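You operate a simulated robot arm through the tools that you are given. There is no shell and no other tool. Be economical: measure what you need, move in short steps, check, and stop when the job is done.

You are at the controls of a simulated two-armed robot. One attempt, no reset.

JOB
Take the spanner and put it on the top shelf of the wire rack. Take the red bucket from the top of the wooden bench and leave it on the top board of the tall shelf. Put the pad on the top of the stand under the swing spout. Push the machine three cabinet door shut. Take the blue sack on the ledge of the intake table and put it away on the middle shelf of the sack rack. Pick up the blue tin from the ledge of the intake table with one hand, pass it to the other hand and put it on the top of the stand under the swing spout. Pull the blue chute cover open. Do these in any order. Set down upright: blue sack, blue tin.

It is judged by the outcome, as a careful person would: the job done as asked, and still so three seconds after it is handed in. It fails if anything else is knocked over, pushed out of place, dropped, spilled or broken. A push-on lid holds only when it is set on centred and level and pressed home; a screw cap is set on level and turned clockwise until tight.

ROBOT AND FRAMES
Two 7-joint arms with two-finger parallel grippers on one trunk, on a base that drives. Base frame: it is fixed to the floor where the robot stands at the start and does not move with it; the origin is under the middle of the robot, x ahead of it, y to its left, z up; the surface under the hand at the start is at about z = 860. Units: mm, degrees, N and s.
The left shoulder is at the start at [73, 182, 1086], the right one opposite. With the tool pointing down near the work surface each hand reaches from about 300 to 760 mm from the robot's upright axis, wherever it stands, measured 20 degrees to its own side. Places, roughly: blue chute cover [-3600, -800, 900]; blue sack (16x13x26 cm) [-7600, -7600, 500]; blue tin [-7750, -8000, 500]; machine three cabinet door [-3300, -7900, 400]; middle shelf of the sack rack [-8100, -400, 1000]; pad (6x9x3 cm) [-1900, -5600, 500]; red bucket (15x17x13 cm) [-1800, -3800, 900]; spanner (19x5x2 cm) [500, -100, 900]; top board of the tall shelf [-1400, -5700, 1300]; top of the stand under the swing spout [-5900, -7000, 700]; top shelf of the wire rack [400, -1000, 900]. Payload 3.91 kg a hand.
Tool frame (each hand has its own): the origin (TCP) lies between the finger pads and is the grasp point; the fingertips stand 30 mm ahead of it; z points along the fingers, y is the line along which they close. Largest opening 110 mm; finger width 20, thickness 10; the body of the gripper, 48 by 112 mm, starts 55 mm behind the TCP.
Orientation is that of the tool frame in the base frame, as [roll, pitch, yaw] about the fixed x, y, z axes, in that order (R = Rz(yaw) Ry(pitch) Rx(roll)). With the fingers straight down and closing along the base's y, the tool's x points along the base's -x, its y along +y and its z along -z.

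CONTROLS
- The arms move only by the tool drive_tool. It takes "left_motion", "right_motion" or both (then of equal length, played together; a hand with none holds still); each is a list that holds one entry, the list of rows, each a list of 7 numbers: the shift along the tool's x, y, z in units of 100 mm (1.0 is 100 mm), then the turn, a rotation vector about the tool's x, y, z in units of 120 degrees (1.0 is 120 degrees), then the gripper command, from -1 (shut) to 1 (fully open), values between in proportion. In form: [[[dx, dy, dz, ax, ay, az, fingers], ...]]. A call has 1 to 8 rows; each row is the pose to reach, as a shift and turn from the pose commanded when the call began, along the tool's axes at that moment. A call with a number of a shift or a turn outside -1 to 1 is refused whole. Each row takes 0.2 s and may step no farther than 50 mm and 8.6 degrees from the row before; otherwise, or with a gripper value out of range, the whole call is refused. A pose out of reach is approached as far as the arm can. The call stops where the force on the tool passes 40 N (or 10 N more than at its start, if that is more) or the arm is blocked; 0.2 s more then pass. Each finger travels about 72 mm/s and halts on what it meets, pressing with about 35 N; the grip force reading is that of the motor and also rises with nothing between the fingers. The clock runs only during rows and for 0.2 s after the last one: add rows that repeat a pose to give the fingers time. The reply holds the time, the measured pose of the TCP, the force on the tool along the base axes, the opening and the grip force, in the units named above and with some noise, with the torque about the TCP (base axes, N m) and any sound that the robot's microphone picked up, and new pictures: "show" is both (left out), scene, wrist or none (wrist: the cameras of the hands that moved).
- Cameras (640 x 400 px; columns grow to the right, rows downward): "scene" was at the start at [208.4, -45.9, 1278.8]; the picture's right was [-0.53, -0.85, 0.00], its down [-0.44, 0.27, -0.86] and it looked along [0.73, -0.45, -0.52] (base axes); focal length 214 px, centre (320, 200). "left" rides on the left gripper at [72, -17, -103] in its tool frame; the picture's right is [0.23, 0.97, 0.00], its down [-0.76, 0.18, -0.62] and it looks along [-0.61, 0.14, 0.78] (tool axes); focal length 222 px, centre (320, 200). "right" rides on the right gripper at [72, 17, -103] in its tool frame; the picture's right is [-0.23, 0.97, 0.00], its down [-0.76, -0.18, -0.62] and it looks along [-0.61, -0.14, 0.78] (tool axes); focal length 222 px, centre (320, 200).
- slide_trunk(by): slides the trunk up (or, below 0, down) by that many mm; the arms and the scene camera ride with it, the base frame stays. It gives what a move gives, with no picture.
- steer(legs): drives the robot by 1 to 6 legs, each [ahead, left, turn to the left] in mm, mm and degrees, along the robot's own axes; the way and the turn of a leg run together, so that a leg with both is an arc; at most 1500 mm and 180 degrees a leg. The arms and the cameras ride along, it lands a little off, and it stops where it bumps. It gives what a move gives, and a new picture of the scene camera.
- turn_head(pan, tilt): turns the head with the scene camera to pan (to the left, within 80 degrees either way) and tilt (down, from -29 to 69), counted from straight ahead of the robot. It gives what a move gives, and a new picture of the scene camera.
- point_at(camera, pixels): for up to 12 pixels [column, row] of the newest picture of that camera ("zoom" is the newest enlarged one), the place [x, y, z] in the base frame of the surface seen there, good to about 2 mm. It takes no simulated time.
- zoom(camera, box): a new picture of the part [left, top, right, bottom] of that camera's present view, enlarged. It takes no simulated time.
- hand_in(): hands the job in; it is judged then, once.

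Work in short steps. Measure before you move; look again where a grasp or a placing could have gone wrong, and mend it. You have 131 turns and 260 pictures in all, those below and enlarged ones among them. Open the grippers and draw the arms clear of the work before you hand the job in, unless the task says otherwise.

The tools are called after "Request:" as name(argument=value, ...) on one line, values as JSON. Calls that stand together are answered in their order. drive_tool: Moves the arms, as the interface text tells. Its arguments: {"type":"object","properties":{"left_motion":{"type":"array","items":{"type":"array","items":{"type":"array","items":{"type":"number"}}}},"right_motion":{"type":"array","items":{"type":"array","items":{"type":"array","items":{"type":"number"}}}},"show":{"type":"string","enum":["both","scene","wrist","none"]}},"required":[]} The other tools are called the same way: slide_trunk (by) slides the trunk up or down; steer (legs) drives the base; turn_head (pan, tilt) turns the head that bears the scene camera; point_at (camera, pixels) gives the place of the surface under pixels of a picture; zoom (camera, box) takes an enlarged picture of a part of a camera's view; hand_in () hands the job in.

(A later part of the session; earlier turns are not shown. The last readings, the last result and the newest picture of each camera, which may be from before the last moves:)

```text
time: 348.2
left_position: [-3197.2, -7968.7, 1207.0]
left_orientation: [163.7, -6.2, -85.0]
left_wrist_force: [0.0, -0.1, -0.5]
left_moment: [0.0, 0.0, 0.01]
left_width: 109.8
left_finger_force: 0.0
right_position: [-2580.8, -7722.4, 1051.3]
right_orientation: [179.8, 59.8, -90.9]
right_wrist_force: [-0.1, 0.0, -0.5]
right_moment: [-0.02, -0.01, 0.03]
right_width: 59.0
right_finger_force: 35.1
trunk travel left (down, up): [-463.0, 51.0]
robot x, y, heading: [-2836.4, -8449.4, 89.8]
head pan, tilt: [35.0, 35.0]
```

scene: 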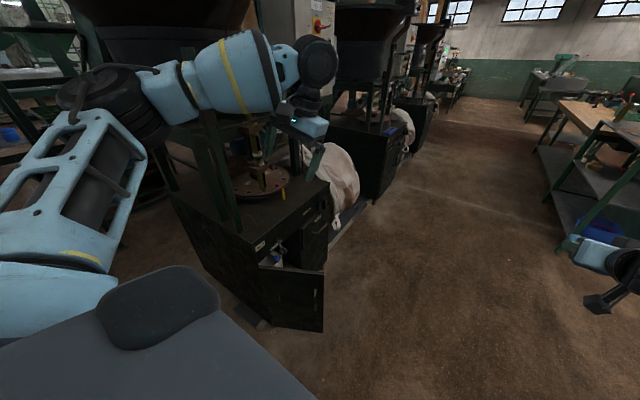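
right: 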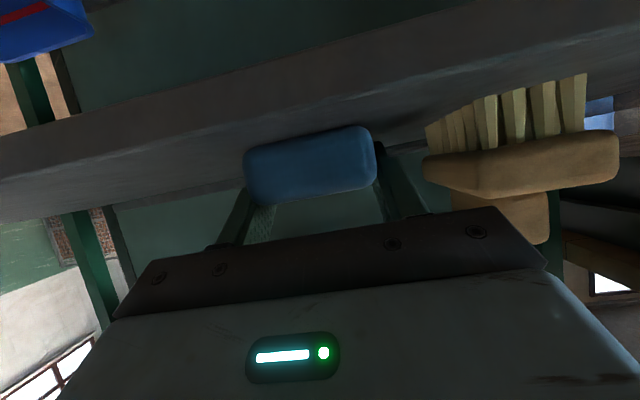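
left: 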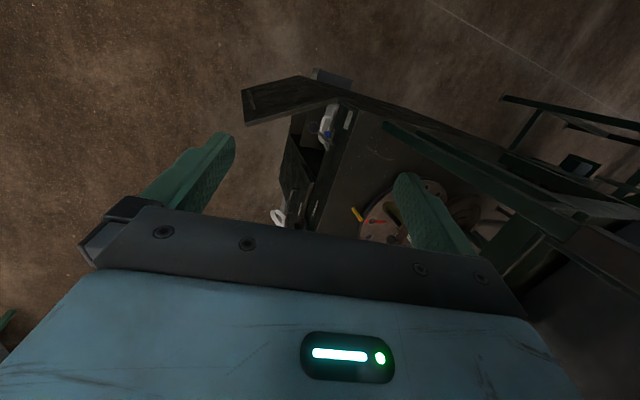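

Trunk travel is limited to 400 per call; I lower 400, then bring the left hand straight down 105 mm twice.

Request:
slide_trunk(by=-400)

Request:
drive_tool(left_motion=[[[-0.05, -0.13, 0.45, 0, 0, 0, 1], [-0.1, -0.26, 0.9, 0, 0, 0, 1], [-0.113, -0.293, 1, 0, 0, 0, 1], [-0.113, -0.293, 1, 0, 0, 0, 1]]], show="both")

```text
time: 352.0
left_position: [-3195.8, -7929.5, 744.5]
left_orientation: [163.1, -14.0, -84.8]
left_wrist_force: [-0.3, 0.1, 0.9]
left_moment: [0.0, 0.03, 0.03]
left_width: 109.8
left_finger_force: 0.1
right_position: [-2580.1, -7724.1, 652.2]
right_orientation: [179.9, 59.9, -91.0]
right_wrist_force: [0.3, 0.3, -0.5]
right_moment: [-0.02, 0.02, -0.02]
right_width: 59.1
right_finger_force: 34.7
trunk travel left (down, up): [-63.0, 451.0]
robot x, y, heading: [-2833.0, -8450.7, 89.8]
head pan, tilt: [35.0, 35.0]
```

```text
time: 353.0
left_position: [-3195.7, -7943.5, 640.1]
left_orientation: [162.9, -13.8, -84.8]
left_wrist_force: [0.5, 0.5, -0.1]
left_moment: [-0.01, -0.02, -0.02]
left_width: 109.8
left_finger_force: 0.1
right_position: [-2581.0, -7723.1, 651.9]
right_orientation: [180.0, 59.8, -90.9]
right_wrist_force: [-0.2, 0.2, -0.9]
right_moment: [-0.01, 0.0, -0.02]
right_width: 58.9
right_finger_force: 35.3
trunk travel left (down, up): [-63.0, 451.0]
robot x, y, heading: [-2837.3, -8447.5, 89.8]
head pan, tilt: [35.0, 35.0]
```

scene: 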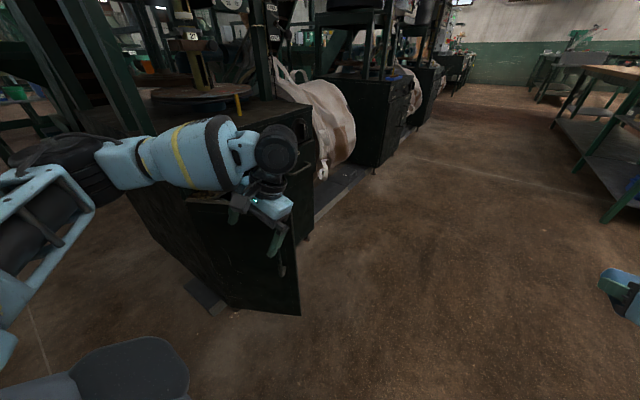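
left: 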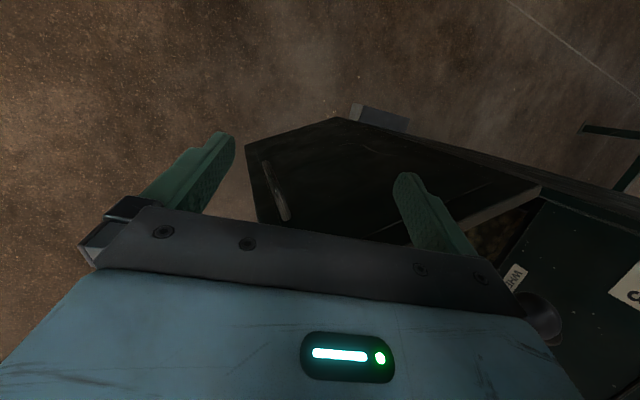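

Lower another 60 mm so the fingers overlap the door's upper part.

Request:
drive_tool(left_motion=[[[-0.13, -0.1, 0.3, 0, 0, 0, 1], [-0.15, -0.18, 0.58, 0, 0, 0, 1], [-0.15, -0.18, 0.58, 0, 0, 0, 1]]], show="none")

Request:
steer(legs=[[60, 40, 0], [50, 60, 0]])

```text
time: 353.8
left_position: [-3195.1, -7944.6, 578.3]
left_orientation: [163.0, -13.9, -84.9]
left_wrist_force: [0.1, -0.2, 0.1]
left_moment: [-0.02, 0.0, 0.0]
left_width: 109.7
left_finger_force: 0.0
right_position: [-2580.1, -7722.1, 652.1]
right_orientation: [179.9, 59.9, -90.9]
right_wrist_force: [-0.2, 0.4, -0.5]
right_moment: [-0.02, 0.01, -0.01]
right_width: 59.0
right_finger_force: 34.9
trunk travel left (down, up): [-63.0, 451.0]
robot x, y, heading: [-2835.3, -8447.9, 89.4]
head pan, tilt: [35.0, 35.0]
```

```text
time: 355.6
left_position: [-3273.4, -7855.9, 575.4]
left_orientation: [162.6, -15.0, -85.6]
left_wrist_force: [1.3, 0.6, -0.6]
left_moment: [-0.03, 0.0, 0.01]
left_width: 110.1
left_finger_force: 0.1
right_position: [-2664.3, -7626.0, 653.5]
right_orientation: [179.2, 60.1, -91.3]
right_wrist_force: [0.0, -0.2, 0.6]
right_moment: [-0.01, 0.0, 0.01]
right_width: 58.9
right_finger_force: 34.9
trunk travel left (down, up): [-63.0, 451.0]
robot x, y, heading: [-2921.7, -8348.8, 89.3]
head pan, tilt: [35.0, 35.0]
stopped in leg 2: the robot was blocked; the commanded pose is now the measured one
```

scene: 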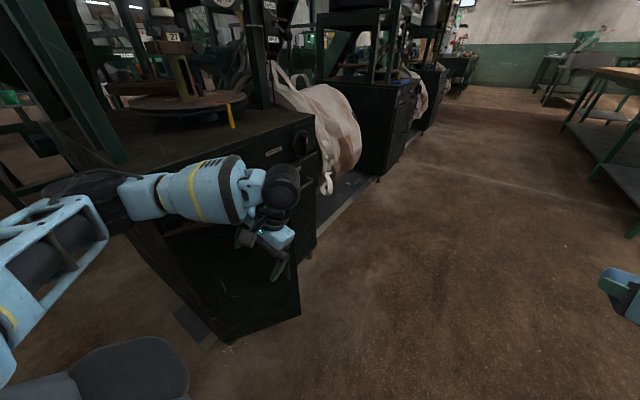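

The left forearm seems to bear on the cabinet corner. I check the door's position and back off.

Request:
point_at(camera="scene", pixels=[[300, 312], [230, 340], [290, 240], [250, 300], [260, 280], [165, 225], [300, 225], [60, 140], [285, 270]])

Request:
steer(legs=[[-120, -60, 0], [-100, -200, 0]])

```text
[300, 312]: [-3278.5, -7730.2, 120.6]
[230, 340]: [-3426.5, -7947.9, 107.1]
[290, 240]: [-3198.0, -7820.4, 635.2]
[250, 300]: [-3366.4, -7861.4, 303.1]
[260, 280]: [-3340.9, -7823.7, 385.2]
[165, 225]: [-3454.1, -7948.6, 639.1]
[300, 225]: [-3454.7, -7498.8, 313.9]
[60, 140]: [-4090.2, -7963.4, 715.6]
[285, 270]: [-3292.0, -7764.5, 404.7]
```

```text
time: 358.9
left_position: [-3016.6, -8079.5, 568.7]
left_orientation: [162.8, -15.5, -85.2]
left_wrist_force: [0.0, -1.3, -0.3]
left_moment: [-0.01, -0.03, 0.02]
left_width: 110.1
left_finger_force: 0.1
right_position: [-2406.9, -7846.0, 651.1]
right_orientation: [179.8, 59.9, -90.5]
right_wrist_force: [0.1, 0.1, 0.1]
right_moment: [0.03, 0.02, 0.0]
right_width: 58.7
right_finger_force: 35.1
trunk travel left (down, up): [-63.0, 451.0]
robot x, y, heading: [-2657.1, -8569.9, 89.8]
head pan, tilt: [35.0, 35.0]
```

scene: 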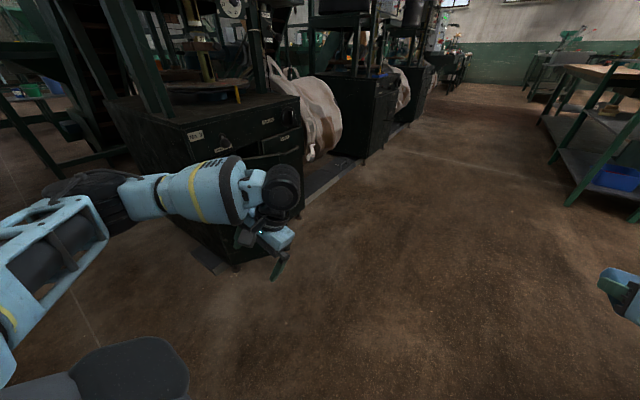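

The door is now at 37° from shut (free end ≈(-3278,-7730)). I'll finish it facing west: first re-pose—raise and retract the right hand, and pitch the left tool to point forward/down 45° with closed fingers.

Request:
drive_tool(right_motion=[[[-0.2, 0, -0.3, 0, 0, 0, -1], [-0.41, 0, -0.62, 0, 0, 0, -1], [-0.62, 0, -0.93, 0, 0, 0, -1], [-0.62, 0, -0.93, 0, 0, 0, -1]]], left_motion=[[[0, 0, 0, 0.05, 0, 0, 0.3], [0, 0, 0, 0.1, 0, 0, -0.4], [0, 0, 0, 0.142, 0, 0, -1], [0, 0, 0, 0.142, 0, 0, -1]]], show="none")

Request:
drive_tool(right_motion=[[[-0.1, 0, -0.15, 0, 0, 0, -1], [-0.2, 0, -0.3, 0, 0, 0, -1], [-0.3, 0, -0.45, 0, 0, 0, -1], [-0.4, 0, -0.6, 0, 0, 0, -1], [-0.5, 0, -0.75, 0, 0, 0, -1], [-0.62, 0, -0.93, 0, 0, 0, -1], [-0.62, 0, -0.93, 0, 0, 0, -1], [-0.62, 0, -0.93, 0, 0, 0, -1]]], left_motion=[[[-0.12, 0, -0.03, 0, -0.063, 0, -1], [-0.24, 0, -0.07, 0, -0.126, 0, -1], [-0.36, 0, -0.1, 0, -0.189, 0, -1], [-0.48, 0, -0.13, 0, -0.252, 0, -1], [-0.6, 0, -0.17, 0, -0.315, 0, -1], [-0.72, 0, -0.2, 0, -0.378, 0, -1], [-0.84, 0, -0.23, 0, -0.441, 0, -1], [-0.96, 0, -0.267, 0, -0.5, 0, -1]]], show="none")

Request:
drive_tool(right_motion=[[[-0.2, 0, -0.3, 0, 0, 0, -1], [-0.41, 0, -0.62, 0, 0, 0, -1], [-0.62, 0, -0.93, 0, 0, 0, -1], [-0.62, 0, -0.93, 0, 0, 0, -1]]], left_motion=[[[-0.15, 0, 0.15, 0, 0, 0, -1], [-0.35, 0, 0.35, 0, 0, 0, -1], [-0.35, 0, 0.35, 0, 0, 0, -1], [-0.35, 0, 0.35, 0, 0, 0, -1]]], show="scene")

```text
time: 359.9
left_position: [-3017.6, -8080.0, 569.2]
left_orientation: [180.0, -15.5, -85.3]
left_wrist_force: [-0.7, -0.6, -0.1]
left_moment: [-0.03, -0.03, 0.02]
left_width: 0.0
left_finger_force: 28.2
right_position: [-2409.7, -7895.2, 754.8]
right_orientation: [179.9, 59.8, -90.5]
right_wrist_force: [-0.1, 0.1, 0.5]
right_moment: [-0.01, 0.02, 0.01]
right_width: 59.2
right_finger_force: 34.9
trunk travel left (down, up): [-63.0, 451.0]
robot x, y, heading: [-2656.4, -8572.7, 89.9]
head pan, tilt: [35.0, 35.0]
```

```text
time: 361.7
left_position: [-3025.6, -7980.0, 568.0]
left_orientation: [179.9, 44.5, -85.5]
left_wrist_force: [0.4, 0.0, 0.1]
left_moment: [0.0, -0.01, 0.03]
left_width: 0.0
left_finger_force: 34.9
right_position: [-2408.2, -7942.8, 854.0]
right_orientation: [179.9, 59.9, -90.5]
right_wrist_force: [0.0, -0.8, -0.9]
right_moment: [0.0, 0.02, -0.01]
right_width: 59.2
right_finger_force: 35.1
trunk travel left (down, up): [-63.0, 451.0]
robot x, y, heading: [-2656.4, -8571.7, 90.0]
head pan, tilt: [35.0, 35.0]
```

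```text
time: 362.7
left_position: [-3029.6, -7931.2, 569.6]
left_orientation: [179.8, 44.5, -85.4]
left_wrist_force: [0.5, 0.2, 0.7]
left_moment: [0.0, -0.02, 0.01]
left_width: 0.1
left_finger_force: 35.4
right_position: [-2408.3, -7998.1, 950.5]
right_orientation: [179.9, 60.0, -90.6]
right_wrist_force: [0.7, 0.5, -1.1]
right_moment: [0.02, -0.02, 0.02]
right_width: 59.0
right_finger_force: 34.7
trunk travel left (down, up): [-63.0, 451.0]
robot x, y, heading: [-2661.8, -8572.4, 89.7]
head pan, tilt: [35.0, 35.0]
```

scene: 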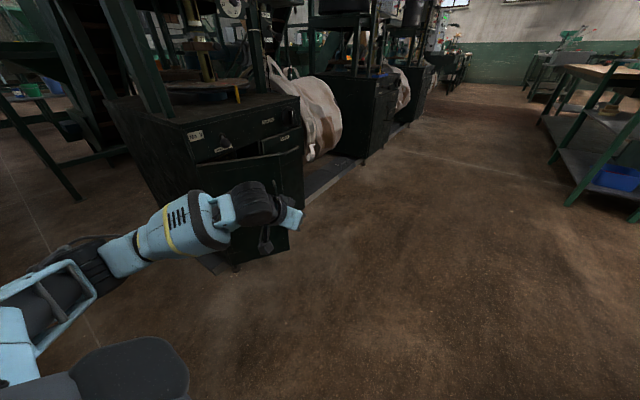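

I drive to the aisle, turn to face west, then strafe north so the left fingertips stand just east of the door.

Request:
steer(legs=[[320, -120, 0], [0, 0, 90], [0, -845, 0]])

Request:
turn_head(pan=20, tilt=40)

```text
time: 376.4
left_position: [-3201.0, -7800.5, 568.4]
left_orientation: [179.8, 44.6, 7.4]
left_wrist_force: [0.7, 0.1, 0.3]
left_moment: [-0.03, 0.02, 0.02]
left_width: 0.0
left_finger_force: 35.2
right_position: [-3164.8, -7178.3, 950.1]
right_orientation: [179.8, 59.9, 2.4]
right_wrist_force: [-0.4, 0.6, 0.0]
right_moment: [-0.01, -0.01, 0.01]
right_width: 58.9
right_finger_force: 34.7
trunk travel left (down, up): [-63.0, 451.0]
robot x, y, heading: [-2577.0, -7399.0, -177.2]
head pan, tilt: [35.0, 35.0]
```

scene: 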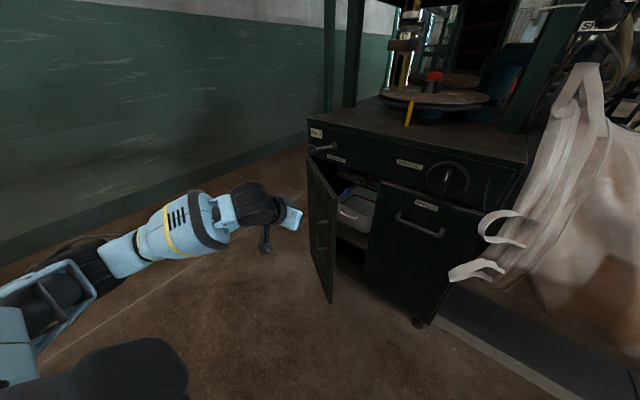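

```text
time: 377.1
left_position: [-3199.9, -7801.2, 569.6]
left_orientation: [179.8, 44.5, 7.4]
left_wrist_force: [0.1, 0.3, 0.8]
left_moment: [-0.01, 0.03, 0.0]
left_width: 0.0
left_finger_force: 34.7
right_position: [-3165.2, -7178.0, 950.5]
right_orientation: [179.8, 59.8, 2.3]
right_wrist_force: [0.0, 0.3, -0.5]
right_moment: [0.0, -0.01, 0.01]
right_width: 58.9
right_finger_force: 35.1
trunk travel left (down, up): [-63.0, 451.0]
robot x, y, heading: [-2579.5, -7396.4, -177.1]
head pan, tilt: [20.0, 40.0]
```

scene: 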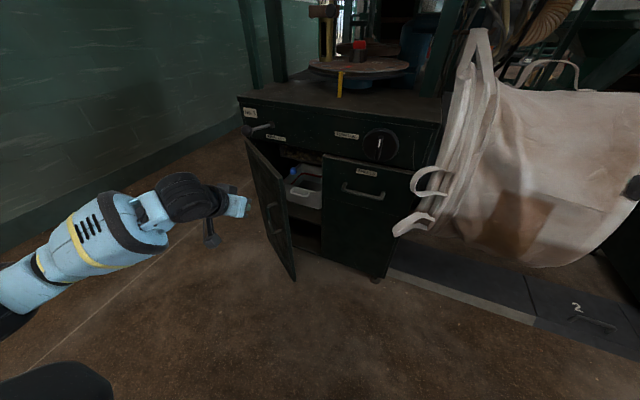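

The hand stands just outside the door. Before pushing I check the bag's extent against the right hand's path.

Request:
point_at(camera="scene", pixels=[[480, 40], [465, 120], [520, 150], [600, 170], [560, 75], [425, 180], [540, 40], [267, 128], [380, 142], [262, 180]])

```text
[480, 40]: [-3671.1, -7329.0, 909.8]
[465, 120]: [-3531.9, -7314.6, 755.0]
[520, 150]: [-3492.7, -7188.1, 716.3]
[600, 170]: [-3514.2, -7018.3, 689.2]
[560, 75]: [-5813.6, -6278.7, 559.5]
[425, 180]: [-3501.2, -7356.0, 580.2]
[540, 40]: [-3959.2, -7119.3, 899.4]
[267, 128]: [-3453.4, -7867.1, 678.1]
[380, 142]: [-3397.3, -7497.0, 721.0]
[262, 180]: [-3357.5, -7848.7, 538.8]
```

Clear. I push: forward 120, then 105 mm.

Request:
steer(legs=[[120, -20, 0], [100, -10, 0]])

```text
time: 379.2
left_position: [-3408.3, -7781.1, 567.7]
left_orientation: [179.5, 43.7, 7.2]
left_wrist_force: [2.1, 0.6, 0.0]
left_moment: [0.0, 0.0, -0.03]
left_width: 0.0
left_finger_force: 35.1
right_position: [-3375.3, -7157.0, 949.2]
right_orientation: [180.0, 59.7, 2.2]
right_wrist_force: [1.3, 0.3, 0.5]
right_moment: [-0.01, 0.0, 0.01]
right_width: 58.9
right_finger_force: 34.9
trunk travel left (down, up): [-63.0, 451.0]
robot x, y, heading: [-2787.1, -7378.0, -177.0]
head pan, tilt: [20.0, 40.0]
stopped in leg 2: the force on the tool passed its limit at 94 N (the readings are from after the stop); the commanded pose is now the measured one
```

scene: 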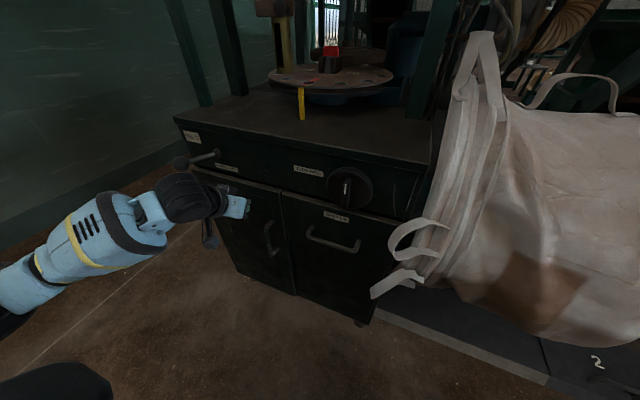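

The door looks flush. I back off and verify it stays shut.

Request:
steer(legs=[[-300, 0, 0]])

Request:
zoom(camera="scene", box=[180, 90, 420, 300])

Request:
slide_trunk(by=300)

```text
time: 381.2
left_position: [-3115.9, -7764.4, 568.8]
left_orientation: [179.5, 43.8, 7.0]
left_wrist_force: [0.0, 0.1, 0.2]
left_moment: [-0.01, 0.01, 0.03]
left_width: 0.0
left_finger_force: 34.9
right_position: [-3081.6, -7142.6, 951.3]
right_orientation: [179.8, 59.8, 2.1]
right_wrist_force: [0.5, -0.2, 0.3]
right_moment: [0.01, 0.0, 0.02]
right_width: 59.2
right_finger_force: 35.0
trunk travel left (down, up): [-63.0, 451.0]
robot x, y, heading: [-2495.1, -7362.3, -177.6]
head pan, tilt: [20.0, 40.0]
```

scene: 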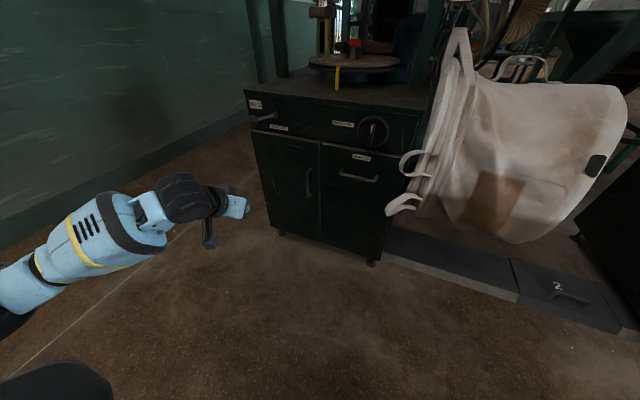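

```text
1.90 times, centred on (300, 195) of scene
```

zoom: 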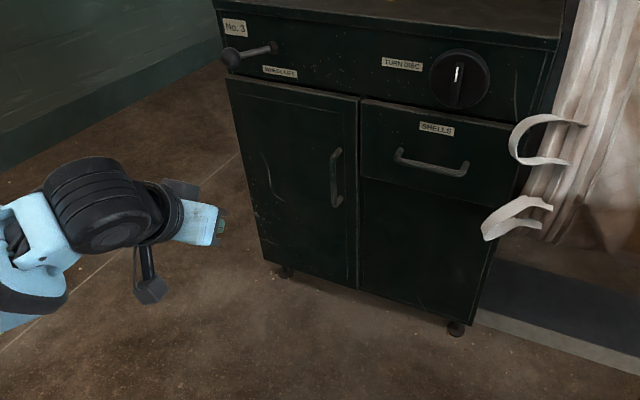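

```text
time: 384.2
left_position: [-3115.7, -7764.7, 867.7]
left_orientation: [179.5, 43.6, 7.0]
left_wrist_force: [-0.5, -1.1, -0.7]
left_moment: [0.0, -0.02, -0.02]
left_width: 0.0
left_finger_force: 34.6
right_position: [-3083.6, -7141.5, 1249.1]
right_orientation: [179.7, 59.6, 2.1]
right_wrist_force: [0.5, 1.0, -0.4]
right_moment: [-0.04, -0.03, -0.01]
right_width: 58.9
right_finger_force: 34.9
trunk travel left (down, up): [-363.0, 151.0]
robot x, y, heading: [-2494.0, -7365.6, -177.4]
head pan, tilt: [20.0, 40.0]
```

Door shut flush. Next I strafe south to y≈-8600 and look west for the way to the stand and intake table.

Request:
steer(legs=[[0, 1230, -2.5]])

Request:
turn_head(pan=-10, tilt=15)

Request:
point_at(camera="scene", pixels=[[320, 220], [320, 250], [280, 230], [250, 200], [350, 210], [380, 200], [400, 230], [430, 260], [300, 190], [200, 220], [330, 195], [360, 240]])

```text
time: 395.1
left_position: [-3087.7, -8961.4, 867.4]
left_orientation: [179.5, 43.7, 5.4]
left_wrist_force: [-0.1, 0.6, 0.5]
left_moment: [-0.02, 0.0, 0.0]
left_width: 0.1
left_finger_force: 35.4
right_position: [-3038.5, -8339.7, 1248.7]
right_orientation: [179.8, 59.8, 0.5]
right_wrist_force: [-0.4, -0.7, -0.2]
right_moment: [-0.01, -0.02, -0.03]
right_width: 58.9
right_finger_force: 34.7
trunk travel left (down, up): [-363.0, 151.0]
robot x, y, heading: [-2456.5, -8578.9, -178.9]
head pan, tilt: [20.0, 40.0]
```

scene: 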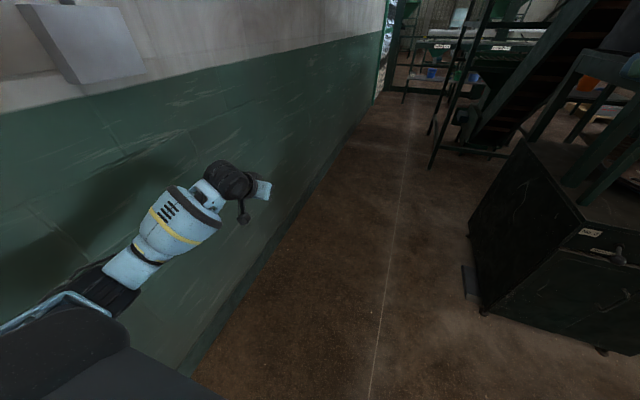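

```text
time: 396.0
left_position: [-3087.9, -8961.6, 868.3]
left_orientation: [179.5, 43.6, 5.5]
left_wrist_force: [-0.2, -1.3, -0.2]
left_moment: [0.04, -0.02, -0.02]
left_width: 0.1
left_finger_force: 35.1
right_position: [-3036.9, -8338.8, 1250.0]
right_orientation: [179.9, 59.8, 0.6]
right_wrist_force: [0.2, -0.8, -0.8]
right_moment: [0.01, -0.03, -0.03]
right_width: 59.1
right_finger_force: 35.0
trunk travel left (down, up): [-363.0, 151.0]
robot x, y, heading: [-2459.3, -8576.1, -178.7]
head pan, tilt: [-10.0, 15.0]
```

scene: 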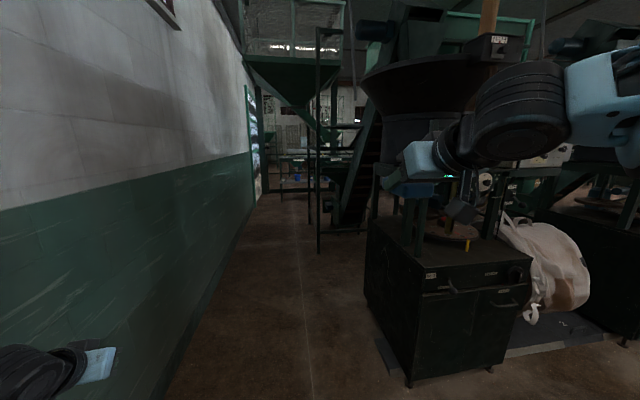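

```text
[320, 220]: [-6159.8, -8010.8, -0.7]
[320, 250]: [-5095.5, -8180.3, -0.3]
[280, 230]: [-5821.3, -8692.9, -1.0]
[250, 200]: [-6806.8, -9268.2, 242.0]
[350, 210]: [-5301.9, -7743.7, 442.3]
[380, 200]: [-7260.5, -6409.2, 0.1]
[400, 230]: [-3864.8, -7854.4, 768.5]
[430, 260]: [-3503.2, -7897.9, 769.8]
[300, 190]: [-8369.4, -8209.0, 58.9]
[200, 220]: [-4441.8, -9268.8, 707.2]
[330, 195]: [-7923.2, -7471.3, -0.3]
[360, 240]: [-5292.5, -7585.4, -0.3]
```

The corridor west lies between y≈-8180 (stair post) and the wall -9269. I stretch both arms forward to narrow the robot, then drive at y≈-8690.

Request:
drive_tool(right_motion=[[[-0.2, 0, 0.35, 0, 0, 0, -1], [-0.4, 0, 0.7, 0, 0, 0, -1], [-0.5, 0, 0.866, 0, 0, 0, -1], [-0.5, 0, 0.866, 0, 0, 0, -1]]], left_motion=[[[-0.25, -0.15, 0.25, 0, 0, 0, -1], [-0.5, -0.3, 0.5, 0, 0, 0, -1], [-0.724, -0.5, 0.69, 0, 0, 0, -1], [-0.724, -0.5, 0.69, 0, 0, 0, -1]]], show="none")

Request:
drive_tool(right_motion=[[[-0.2, 0, 0.35, 0, 0, 0, -1], [-0.4, 0, 0.7, 0, 0, 0, -1], [-0.5, 0, 0.866, 0, 0, 0, -1], [-0.5, 0, 0.866, 0, 0, 0, -1]]], left_motion=[[[-0.25, -0.15, 0.25, 0, 0, 0, -1], [-0.5, -0.3, 0.5, 0, 0, 0, -1], [-0.724, -0.5, 0.69, 0, 0, 0, -1], [-0.724, -0.5, 0.69, 0, 0, 0, -1]]], show="none")

Request:
steer(legs=[[0, 90, -1.3], [1200, 0, 0]])

```text
time: 397.0
left_position: [-3192.4, -8922.3, 867.7]
left_orientation: [179.6, 43.7, 5.5]
left_wrist_force: [0.3, -0.7, -0.4]
left_moment: [-0.01, 0.0, 0.02]
left_width: 0.0
left_finger_force: 35.0
right_position: [-3137.6, -8341.4, 1251.8]
right_orientation: [179.9, 59.8, 0.6]
right_wrist_force: [-0.3, 0.0, 1.3]
right_moment: [0.02, 0.01, 0.01]
right_width: 59.4
right_finger_force: 34.3
trunk travel left (down, up): [-363.0, 151.0]
robot x, y, heading: [-2456.0, -8576.7, -178.9]
head pan, tilt: [-10.0, 15.0]
```

```text
time: 398.0
left_position: [-3288.7, -8881.9, 868.0]
left_orientation: [179.5, 43.6, 5.4]
left_wrist_force: [1.2, -0.2, 0.0]
left_moment: [-0.02, 0.01, -0.02]
left_width: 0.0
left_finger_force: 35.0
left hand out of reach, approached as far as the arm can: row 3, 4
right_position: [-3198.8, -8339.2, 1249.2]
right_orientation: [180.0, 59.7, 0.8]
right_wrist_force: [-0.2, -0.9, 0.1]
right_moment: [0.02, 0.0, 0.01]
right_width: 59.2
right_finger_force: 34.7
right hand out of reach, approached as far as the arm can: row 2, 3, 4
trunk travel left (down, up): [-363.0, 151.0]
robot x, y, heading: [-2455.6, -8574.4, -178.9]
head pan, tilt: [-10.0, 15.0]
```

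```text
time: 405.1
left_position: [-4497.1, -8931.6, 867.4]
left_orientation: [179.6, 43.7, 3.6]
left_wrist_force: [-1.0, 0.1, 0.1]
left_moment: [0.0, -0.01, 0.01]
left_width: 0.3
left_finger_force: 35.3
right_position: [-4389.4, -8393.2, 1249.2]
right_orientation: [179.8, 59.8, -1.3]
right_wrist_force: [0.3, -0.1, -0.1]
right_moment: [0.0, -0.02, 0.0]
right_width: 59.3
right_finger_force: 34.9
trunk travel left (down, up): [-363.0, 151.0]
robot x, y, heading: [-3656.9, -8653.5, 179.0]
head pan, tilt: [-10.0, 15.0]
```

scene: 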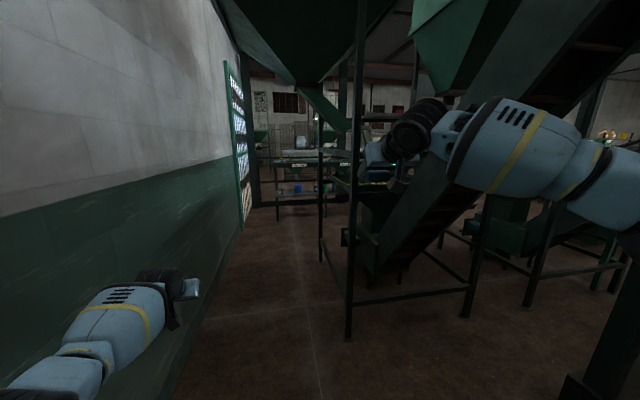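

I measure the stair posts ahead and the structures beyond.

Request:
point_at(camera="scene", pixels=[[348, 335], [360, 160], [322, 250], [470, 310], [278, 215], [300, 175], [255, 200], [245, 215], [300, 250], [330, 110], [285, 60]])

Request:
zoom(camera="scene", box=[225, 80, 385, 240])

```text
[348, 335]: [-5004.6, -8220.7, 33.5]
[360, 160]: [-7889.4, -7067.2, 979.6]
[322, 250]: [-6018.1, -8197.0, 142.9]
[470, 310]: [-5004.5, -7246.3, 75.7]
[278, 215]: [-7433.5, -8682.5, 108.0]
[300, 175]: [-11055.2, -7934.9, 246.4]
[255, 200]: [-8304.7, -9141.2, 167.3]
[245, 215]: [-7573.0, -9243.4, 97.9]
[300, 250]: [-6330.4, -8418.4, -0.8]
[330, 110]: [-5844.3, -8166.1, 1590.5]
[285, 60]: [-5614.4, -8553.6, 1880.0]
```

```text
2.50 times, centred on (305, 160) of scene
```

zoom: 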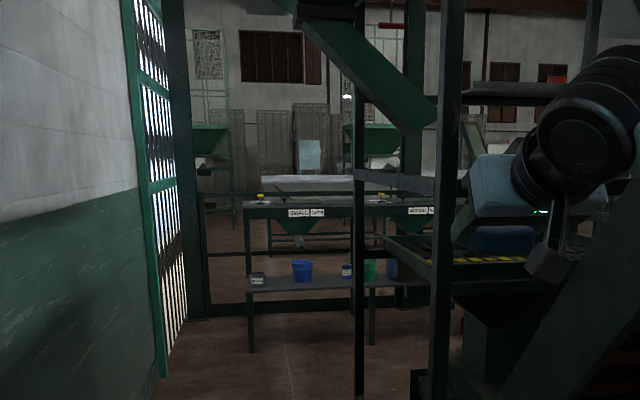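

I continue west past the posts at y≈-8690 to x≈-6200.

Request:
steer(legs=[[0, 45, 1], [1500, 0, 0], [950, 0, 0]])

Request:
turn_head(pan=-15, tilt=25)

```text
time: 417.8
left_position: [-6924.5, -9060.1, 868.2]
left_orientation: [179.5, 43.6, 5.5]
left_wrist_force: [-0.1, 0.1, 0.6]
left_moment: [0.02, -0.01, -0.01]
left_width: 0.0
left_finger_force: 34.8
right_position: [-6835.5, -8517.4, 1248.8]
right_orientation: [179.9, 59.8, 0.7]
right_wrist_force: [-0.5, 0.5, -0.6]
right_moment: [-0.01, -0.01, -0.02]
right_width: 58.8
right_finger_force: 35.4
trunk travel left (down, up): [-363.0, 151.0]
robot x, y, heading: [-6089.9, -8756.0, -179.1]
head pan, tilt: [-10.0, 15.0]
```

scene: 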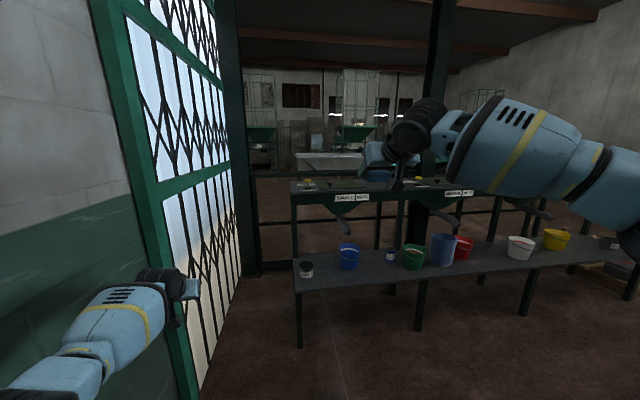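

```text
time: 418.5
left_position: [-6924.7, -9060.0, 868.9]
left_orientation: [179.4, 43.7, 5.5]
left_wrist_force: [1.0, -0.1, 0.0]
left_moment: [-0.01, -0.02, -0.03]
left_width: 0.2
left_finger_force: 35.0
right_position: [-6835.0, -8515.1, 1249.9]
right_orientation: [179.8, 59.8, 0.6]
right_wrist_force: [-0.5, 0.1, 0.0]
right_moment: [-0.02, 0.0, 0.01]
right_width: 59.2
right_finger_force: 35.2
trunk travel left (down, up): [-363.0, 151.0]
robot x, y, heading: [-6094.9, -8757.7, -178.9]
head pan, tilt: [-15.0, 25.0]
```

scene: 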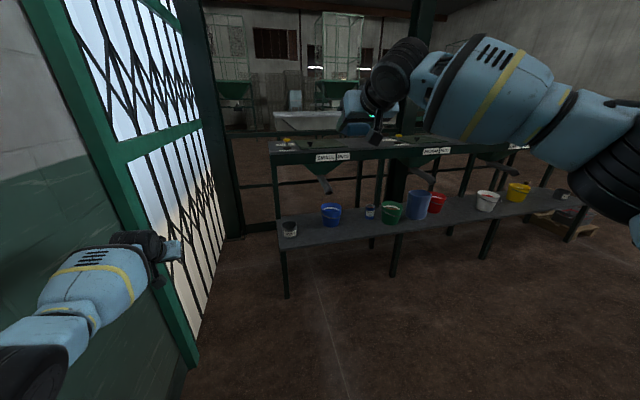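

I passed the posts. I zoom in on the intake table ledge to identify the blue sack and tin.

Request:
zoom(camera="scene", box=[260, 130, 560, 300])

Request:
point_at(camera="scene", pixels=[[369, 211], [366, 213], [420, 205], [411, 208], [428, 208], [331, 215], [393, 212], [350, 228], [270, 146], [400, 225], [420, 217]])

Request:
steer(legs=[[0, 0, -85]])

Request:
turn_head(pan=0, tilt=20)

```text
2.13 times, centred on (410, 215) of scene
```

zoom: 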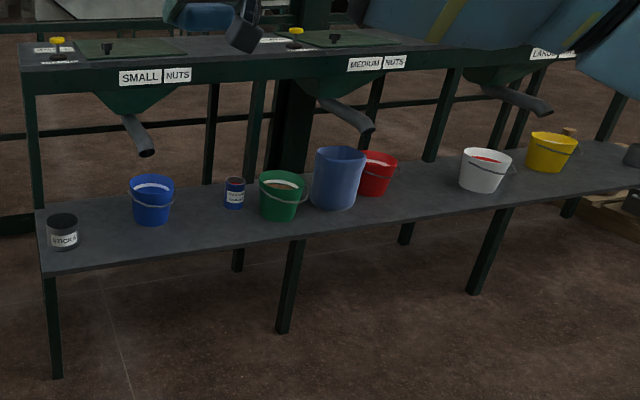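

```text
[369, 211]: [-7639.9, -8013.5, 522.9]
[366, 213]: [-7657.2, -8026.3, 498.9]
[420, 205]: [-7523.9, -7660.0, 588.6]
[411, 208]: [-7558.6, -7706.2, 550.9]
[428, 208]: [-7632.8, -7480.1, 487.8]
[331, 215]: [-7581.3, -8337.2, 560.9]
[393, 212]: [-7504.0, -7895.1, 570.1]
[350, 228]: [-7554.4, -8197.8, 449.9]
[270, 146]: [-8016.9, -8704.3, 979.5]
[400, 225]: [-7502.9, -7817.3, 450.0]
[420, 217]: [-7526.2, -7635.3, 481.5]
```

```text
time: 420.8
left_position: [-6931.7, -8449.0, 864.6]
left_orientation: [179.6, 43.4, -34.5]
left_wrist_force: [0.0, 0.3, -0.3]
left_moment: [0.01, 0.0, 0.04]
left_width: 0.0
left_finger_force: 35.0
right_position: [-6530.3, -8104.1, 1231.8]
right_orientation: [-177.9, 58.3, -35.6]
right_wrist_force: [0.3, 0.2, 0.4]
right_moment: [-0.02, 0.0, -0.02]
right_width: 59.1
right_finger_force: 34.7
trunk travel left (down, up): [-363.0, 151.0]
robot x, y, heading: [-6093.0, -8755.5, 141.2]
head pan, tilt: [-15.0, 25.0]
stopped in leg 1: the robot was blocked; the commanded pose is now the measured one
```

scene: 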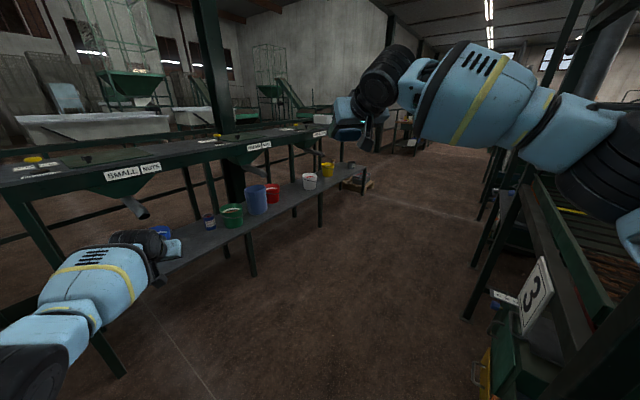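

```text
time: 421.6
left_position: [-6932.1, -8447.1, 860.5]
left_orientation: [179.7, 43.3, -34.6]
left_wrist_force: [-0.9, 0.3, -0.2]
left_moment: [0.01, 0.0, 0.0]
left_width: 0.0
left_finger_force: 34.9
right_position: [-6531.2, -8102.2, 1232.8]
right_orientation: [-178.0, 58.3, -36.2]
right_wrist_force: [0.0, 0.3, -0.8]
right_moment: [0.05, -0.01, 0.02]
right_width: 59.3
right_finger_force: 35.5
trunk travel left (down, up): [-363.0, 151.0]
robot x, y, heading: [-6095.2, -8753.8, 140.9]
head pan, tilt: [0.0, 20.0]
```

scene: 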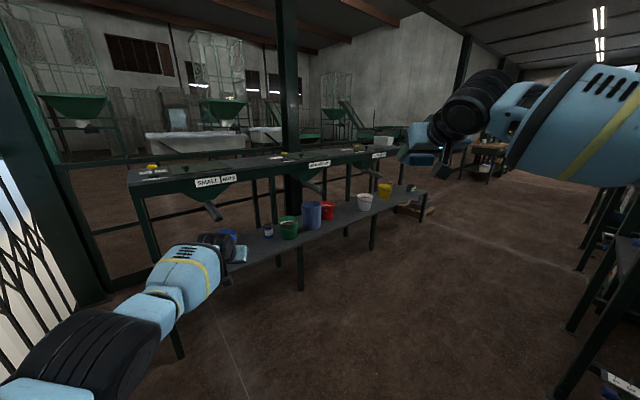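

The right elbow met the structure. I turn back a little, drive away from it, then face north to find the stand.

Request:
steer(legs=[[0, 0, 8], [430, 0, 0], [0, 0, -58]])

Request:
turn_head(pan=-25, tilt=20)

```text
time: 427.4
left_position: [-6801.8, -7701.3, 863.5]
left_orientation: [-179.9, 43.4, -82.4]
left_wrist_force: [0.8, 0.3, -0.4]
left_moment: [0.02, -0.01, -0.01]
left_width: 0.1
left_finger_force: 35.1
right_position: [-6287.5, -7769.6, 1226.5]
right_orientation: [-176.5, 57.7, -82.1]
right_wrist_force: [-1.1, -0.9, -0.1]
right_moment: [0.0, 0.03, 0.02]
right_width: 59.1
right_finger_force: 34.7
trunk travel left (down, up): [-363.0, 151.0]
robot x, y, heading: [-6466.1, -8528.7, 92.9]
head pan, tilt: [0.0, 20.0]
stopped in leg 3: the robot was blocked; the commanded pose is now the measured one
```

scene: 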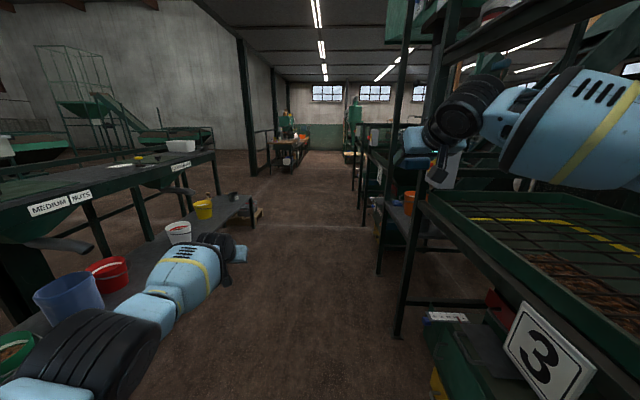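

```text
time: 428.3
left_position: [-6798.0, -7699.0, 860.1]
left_orientation: [-179.8, 43.3, -82.5]
left_wrist_force: [-0.4, -0.4, 0.9]
left_moment: [-0.03, -0.01, 0.0]
left_width: 0.1
left_finger_force: 34.8
right_position: [-6285.0, -7769.5, 1227.5]
right_orientation: [-176.6, 57.8, -82.4]
right_wrist_force: [-0.1, 0.2, -1.0]
right_moment: [0.0, 0.03, -0.01]
right_width: 58.6
right_finger_force: 34.8
trunk travel left (down, up): [-363.0, 151.0]
robot x, y, heading: [-6463.9, -8526.8, 92.7]
head pan, tilt: [-25.0, 20.0]
```

scene: 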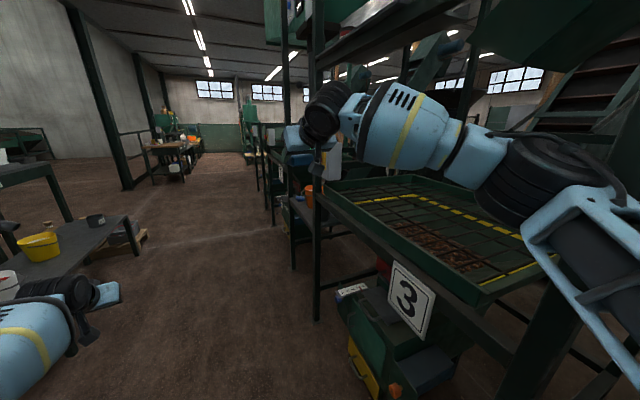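

The right arm is over sifter 3; I strafe west 300 mm, away from it, and go north for a look at the stand.

Request:
steer(legs=[[0, 300, 0], [800, 0, 0]])

Request:
turn_head(pan=-50, tilt=25)

```text
time: 435.4
left_position: [-7135.6, -6905.7, 868.4]
left_orientation: [179.5, 43.8, -82.4]
left_wrist_force: [-0.3, 0.0, 0.5]
left_moment: [0.04, -0.02, 0.03]
left_width: 0.0
left_finger_force: 35.3
right_position: [-6616.7, -6975.8, 1233.2]
right_orientation: [-177.2, 58.3, -82.6]
right_wrist_force: [0.3, 0.4, -0.4]
right_moment: [-0.01, -0.02, 0.01]
right_width: 58.8
right_finger_force: 35.1
trunk travel left (down, up): [-363.0, 151.0]
robot x, y, heading: [-6799.9, -7726.0, 93.3]
head pan, tilt: [-25.0, 20.0]
```

scene: 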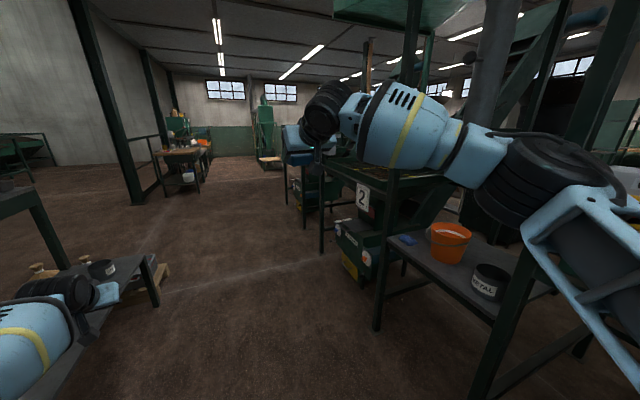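

```text
time: 436.3
left_position: [-7134.4, -6907.1, 869.0]
left_orientation: [179.5, 43.7, -82.5]
left_wrist_force: [-0.6, -0.3, 0.6]
left_moment: [-0.04, -0.02, 0.01]
left_width: 0.1
left_finger_force: 35.0
right_position: [-6616.8, -6974.8, 1233.5]
right_orientation: [-177.4, 58.3, -82.6]
right_wrist_force: [-0.2, -0.3, -0.8]
right_moment: [-0.04, 0.0, -0.01]
right_width: 58.8
right_finger_force: 35.0
trunk travel left (down, up): [-363.0, 151.0]
robot x, y, heading: [-6799.3, -7728.8, 93.3]
head pan, tilt: [-50.0, 25.0]
```

scene: 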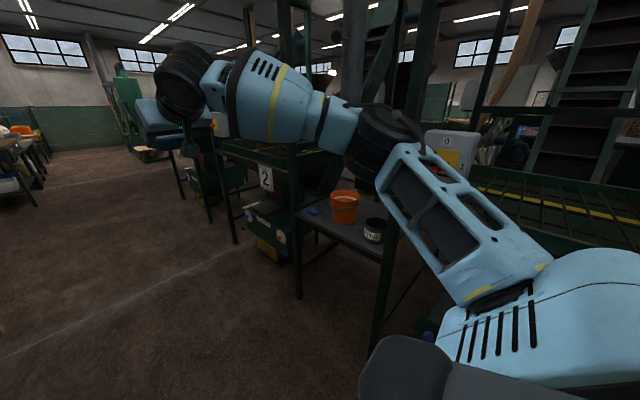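

The small stand with the orange bucket is at (345,225). I measure it.

Request:
point_at(camera="scene", pixels=[[330, 228], [345, 222], [318, 212], [345, 200], [375, 230], [300, 212], [312, 210], [265, 178], [300, 260], [420, 205], [390, 250], [350, 190]])

Request:
zoom(camera="scene", box=[230, 100, 430, 280])

```text
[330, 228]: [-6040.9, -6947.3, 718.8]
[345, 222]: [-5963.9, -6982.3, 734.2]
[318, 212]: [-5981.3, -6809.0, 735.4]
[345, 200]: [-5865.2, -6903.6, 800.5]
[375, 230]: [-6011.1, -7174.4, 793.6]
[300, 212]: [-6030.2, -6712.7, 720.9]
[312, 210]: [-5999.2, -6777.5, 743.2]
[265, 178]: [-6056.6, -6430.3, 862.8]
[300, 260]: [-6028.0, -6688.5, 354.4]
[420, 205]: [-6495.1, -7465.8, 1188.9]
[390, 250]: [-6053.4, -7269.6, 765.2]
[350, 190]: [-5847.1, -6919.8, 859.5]
```

```text
2.22 times, centred on (330, 190) of scene
```

zoom: 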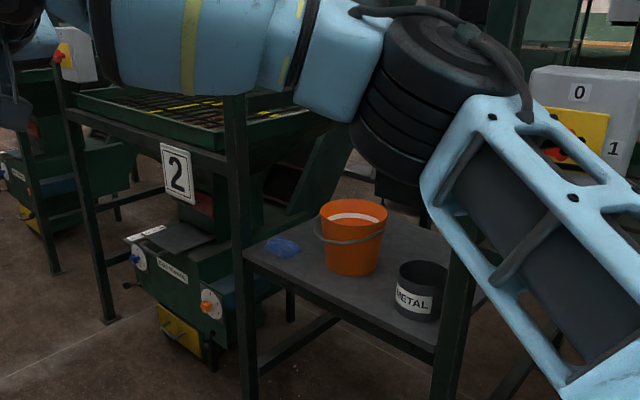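

That is the stand (top z≈719, front x≈-6050). I retract both hands 150 mm, turn to face east and drive in front of it.

Request:
drive_tool(right_motion=[[[0.2, 0, -0.35, 0, 0, 0, -1], [0.4, 0, -0.7, 0, 0, 0, -1], [0.5, 0, -0.866, 0, 0, 0, -1], [0.5, 0, -0.866, 0, 0, 0, -1]]], left_motion=[[[0.25, 0, -0.25, 0, 0, 0, -1], [0.5, 0, -0.5, 0, 0, 0, -1], [0.724, 0, -0.69, 0, 0, 0, -1], [0.724, 0, -0.69, 0, 0, 0, -1]]], show="none")

Request:
drive_tool(right_motion=[[[0.2, 0, -0.35, 0, 0, 0, -1], [0.3, 0, -0.5, 0, 0, 0, -1], [0.3, 0, -0.5, 0, 0, 0, -1], [0.3, 0, -0.5, 0, 0, 0, -1]]], left_motion=[[[0.25, 0, -0.25, 0, 0, 0, -1], [0.5, 0, -0.5, 0, 0, 0, -1], [0.724, 0, -0.69, 0, 0, 0, -1], [0.724, 0, -0.69, 0, 0, 0, -1]]], show="none")

Request:
steer(legs=[[900, 40, 0], [0, 0, -93]])

Request:
turn_head(pan=0, tilt=30)

```text
time: 437.3
left_position: [-7119.0, -7004.6, 869.3]
left_orientation: [179.6, 43.8, -82.5]
left_wrist_force: [-0.2, -0.6, -0.2]
left_moment: [-0.01, 0.01, 0.04]
left_width: 0.0
left_finger_force: 34.5
right_position: [-6608.6, -7072.2, 1236.2]
right_orientation: [-177.4, 58.4, -82.8]
right_wrist_force: [-0.5, -0.2, -0.9]
right_moment: [0.0, -0.01, -0.02]
right_width: 59.2
right_finger_force: 34.3
trunk travel left (down, up): [-363.0, 151.0]
robot x, y, heading: [-6800.0, -7724.9, 93.3]
head pan, tilt: [-50.0, 25.0]
```

```text
time: 438.3
left_position: [-7106.2, -7101.7, 867.6]
left_orientation: [179.6, 43.7, -82.5]
left_wrist_force: [0.8, 0.5, -0.4]
left_moment: [-0.01, -0.01, -0.02]
left_width: 0.0
left_finger_force: 34.8
right_position: [-6602.1, -7131.9, 1237.0]
right_orientation: [-177.3, 58.4, -82.6]
right_wrist_force: [-0.2, 0.4, -0.9]
right_moment: [-0.01, 0.01, -0.01]
right_width: 59.1
right_finger_force: 36.0
trunk travel left (down, up): [-363.0, 151.0]
robot x, y, heading: [-6801.4, -7724.2, 93.2]
head pan, tilt: [-50.0, 25.0]
```

```text
time: 447.0
left_position: [-6271.9, -6544.5, 867.8]
left_orientation: [179.5, 43.8, -174.2]
left_wrist_force: [-0.6, 0.4, -0.1]
left_moment: [0.02, 0.01, -0.01]
left_width: 0.1
left_finger_force: 34.5
right_position: [-6316.6, -7046.3, 1237.9]
right_orientation: [-177.4, 58.4, -174.2]
right_wrist_force: [0.2, -0.1, -0.2]
right_moment: [-0.01, 0.02, -0.02]
right_width: 59.0
right_finger_force: 34.5
trunk travel left (down, up): [-363.0, 151.0]
robot x, y, heading: [-6901.9, -6828.1, 1.5]
head pan, tilt: [-50.0, 25.0]
```

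scene: 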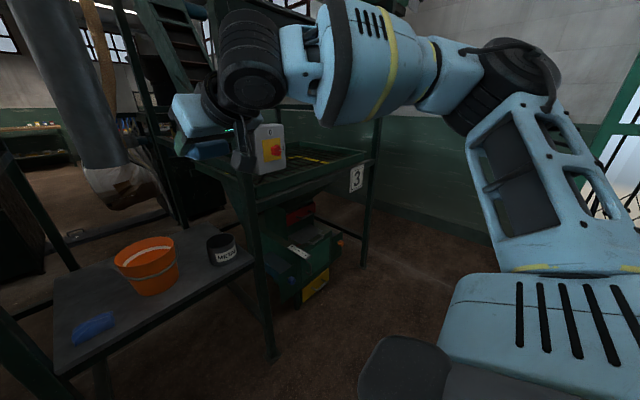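

```text
time: 448.2
left_position: [-6271.5, -6543.5, 867.8]
left_orientation: [179.6, 43.8, -174.1]
left_wrist_force: [-0.2, -0.4, -0.6]
left_moment: [0.03, 0.0, -0.02]
left_width: 0.0
left_finger_force: 35.4
right_position: [-6315.5, -7045.1, 1237.5]
right_orientation: [-177.3, 58.3, -174.2]
right_wrist_force: [0.3, -0.5, -1.0]
right_moment: [0.01, -0.01, 0.0]
right_width: 59.1
right_finger_force: 34.8
trunk travel left (down, up): [-363.0, 151.0]
robot x, y, heading: [-6905.5, -6828.8, 1.6]
head pan, tilt: [0.0, 30.0]
```

scene: 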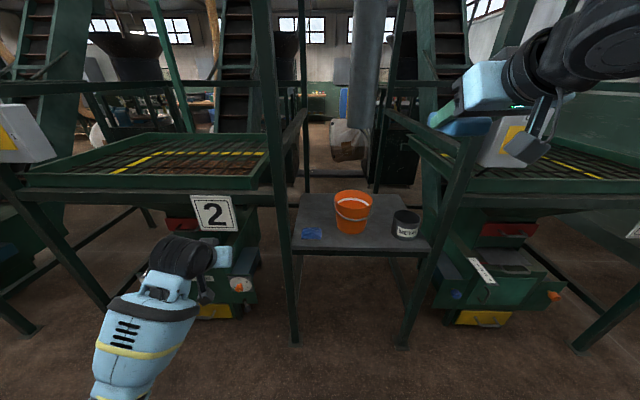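

I zoom on the stand and measure its top, free areas, items and the spout.

Request:
zoom(camera="scene", box=[270, 110, 450, 270])

Request:
point_at(camera="scene", pixels=[[297, 250], [425, 252], [305, 197], [390, 197], [350, 150], [322, 235], [302, 235], [338, 228], [370, 228], [395, 235], [320, 215], [385, 205]])

```text
2.50 times, centred on (360, 190) of scene
```

zoom: 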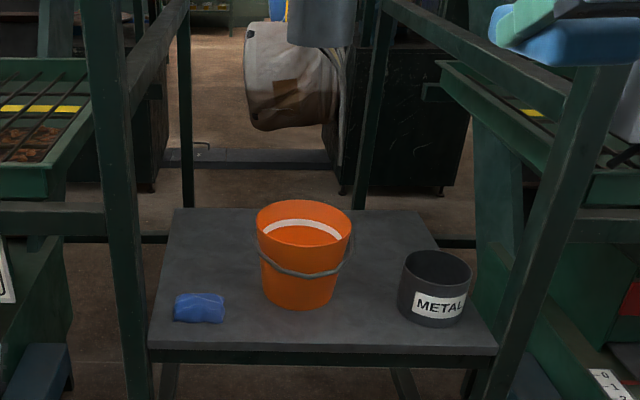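

```text
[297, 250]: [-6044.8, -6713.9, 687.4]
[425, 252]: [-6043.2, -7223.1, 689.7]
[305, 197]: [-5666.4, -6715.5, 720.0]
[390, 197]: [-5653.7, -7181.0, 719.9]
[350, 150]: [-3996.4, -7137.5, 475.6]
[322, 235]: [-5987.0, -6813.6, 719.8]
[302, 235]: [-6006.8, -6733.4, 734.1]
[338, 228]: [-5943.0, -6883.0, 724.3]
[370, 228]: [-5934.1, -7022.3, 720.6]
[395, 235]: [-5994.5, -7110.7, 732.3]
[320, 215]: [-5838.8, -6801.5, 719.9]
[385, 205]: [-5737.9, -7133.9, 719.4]
```

The front gap between the bucket and the METAL can looks right for the pad. I measure those objects precisely.

Request:
point_at(camera="zoom", pixels=[[265, 295], [300, 309], [335, 290], [352, 235], [258, 235], [300, 245], [398, 300], [410, 318], [435, 327], [470, 310], [405, 260], [226, 310]])

Request:
point_at(camera="zoom", pixels=[[180, 322], [175, 300], [222, 322], [200, 295], [360, 300], [370, 330], [200, 260], [380, 250], [345, 260], [320, 45], [472, 265], [440, 255]])

```text
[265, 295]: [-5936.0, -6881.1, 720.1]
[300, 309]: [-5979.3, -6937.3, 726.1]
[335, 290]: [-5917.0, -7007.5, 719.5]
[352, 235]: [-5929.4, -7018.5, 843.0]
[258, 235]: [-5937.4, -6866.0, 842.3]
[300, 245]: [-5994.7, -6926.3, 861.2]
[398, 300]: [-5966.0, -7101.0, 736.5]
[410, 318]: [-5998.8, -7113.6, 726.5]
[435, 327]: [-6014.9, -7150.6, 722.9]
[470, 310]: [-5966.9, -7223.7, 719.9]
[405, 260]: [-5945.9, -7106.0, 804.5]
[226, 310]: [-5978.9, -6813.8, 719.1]
```

```text
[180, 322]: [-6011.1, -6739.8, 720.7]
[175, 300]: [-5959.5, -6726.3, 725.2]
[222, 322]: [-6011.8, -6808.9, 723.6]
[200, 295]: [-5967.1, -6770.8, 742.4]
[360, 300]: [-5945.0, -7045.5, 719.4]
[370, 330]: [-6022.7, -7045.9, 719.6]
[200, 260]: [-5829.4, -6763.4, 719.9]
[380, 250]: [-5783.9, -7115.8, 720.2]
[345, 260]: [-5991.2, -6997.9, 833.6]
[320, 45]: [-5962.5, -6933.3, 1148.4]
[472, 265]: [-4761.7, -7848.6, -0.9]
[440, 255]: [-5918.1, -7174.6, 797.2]
```

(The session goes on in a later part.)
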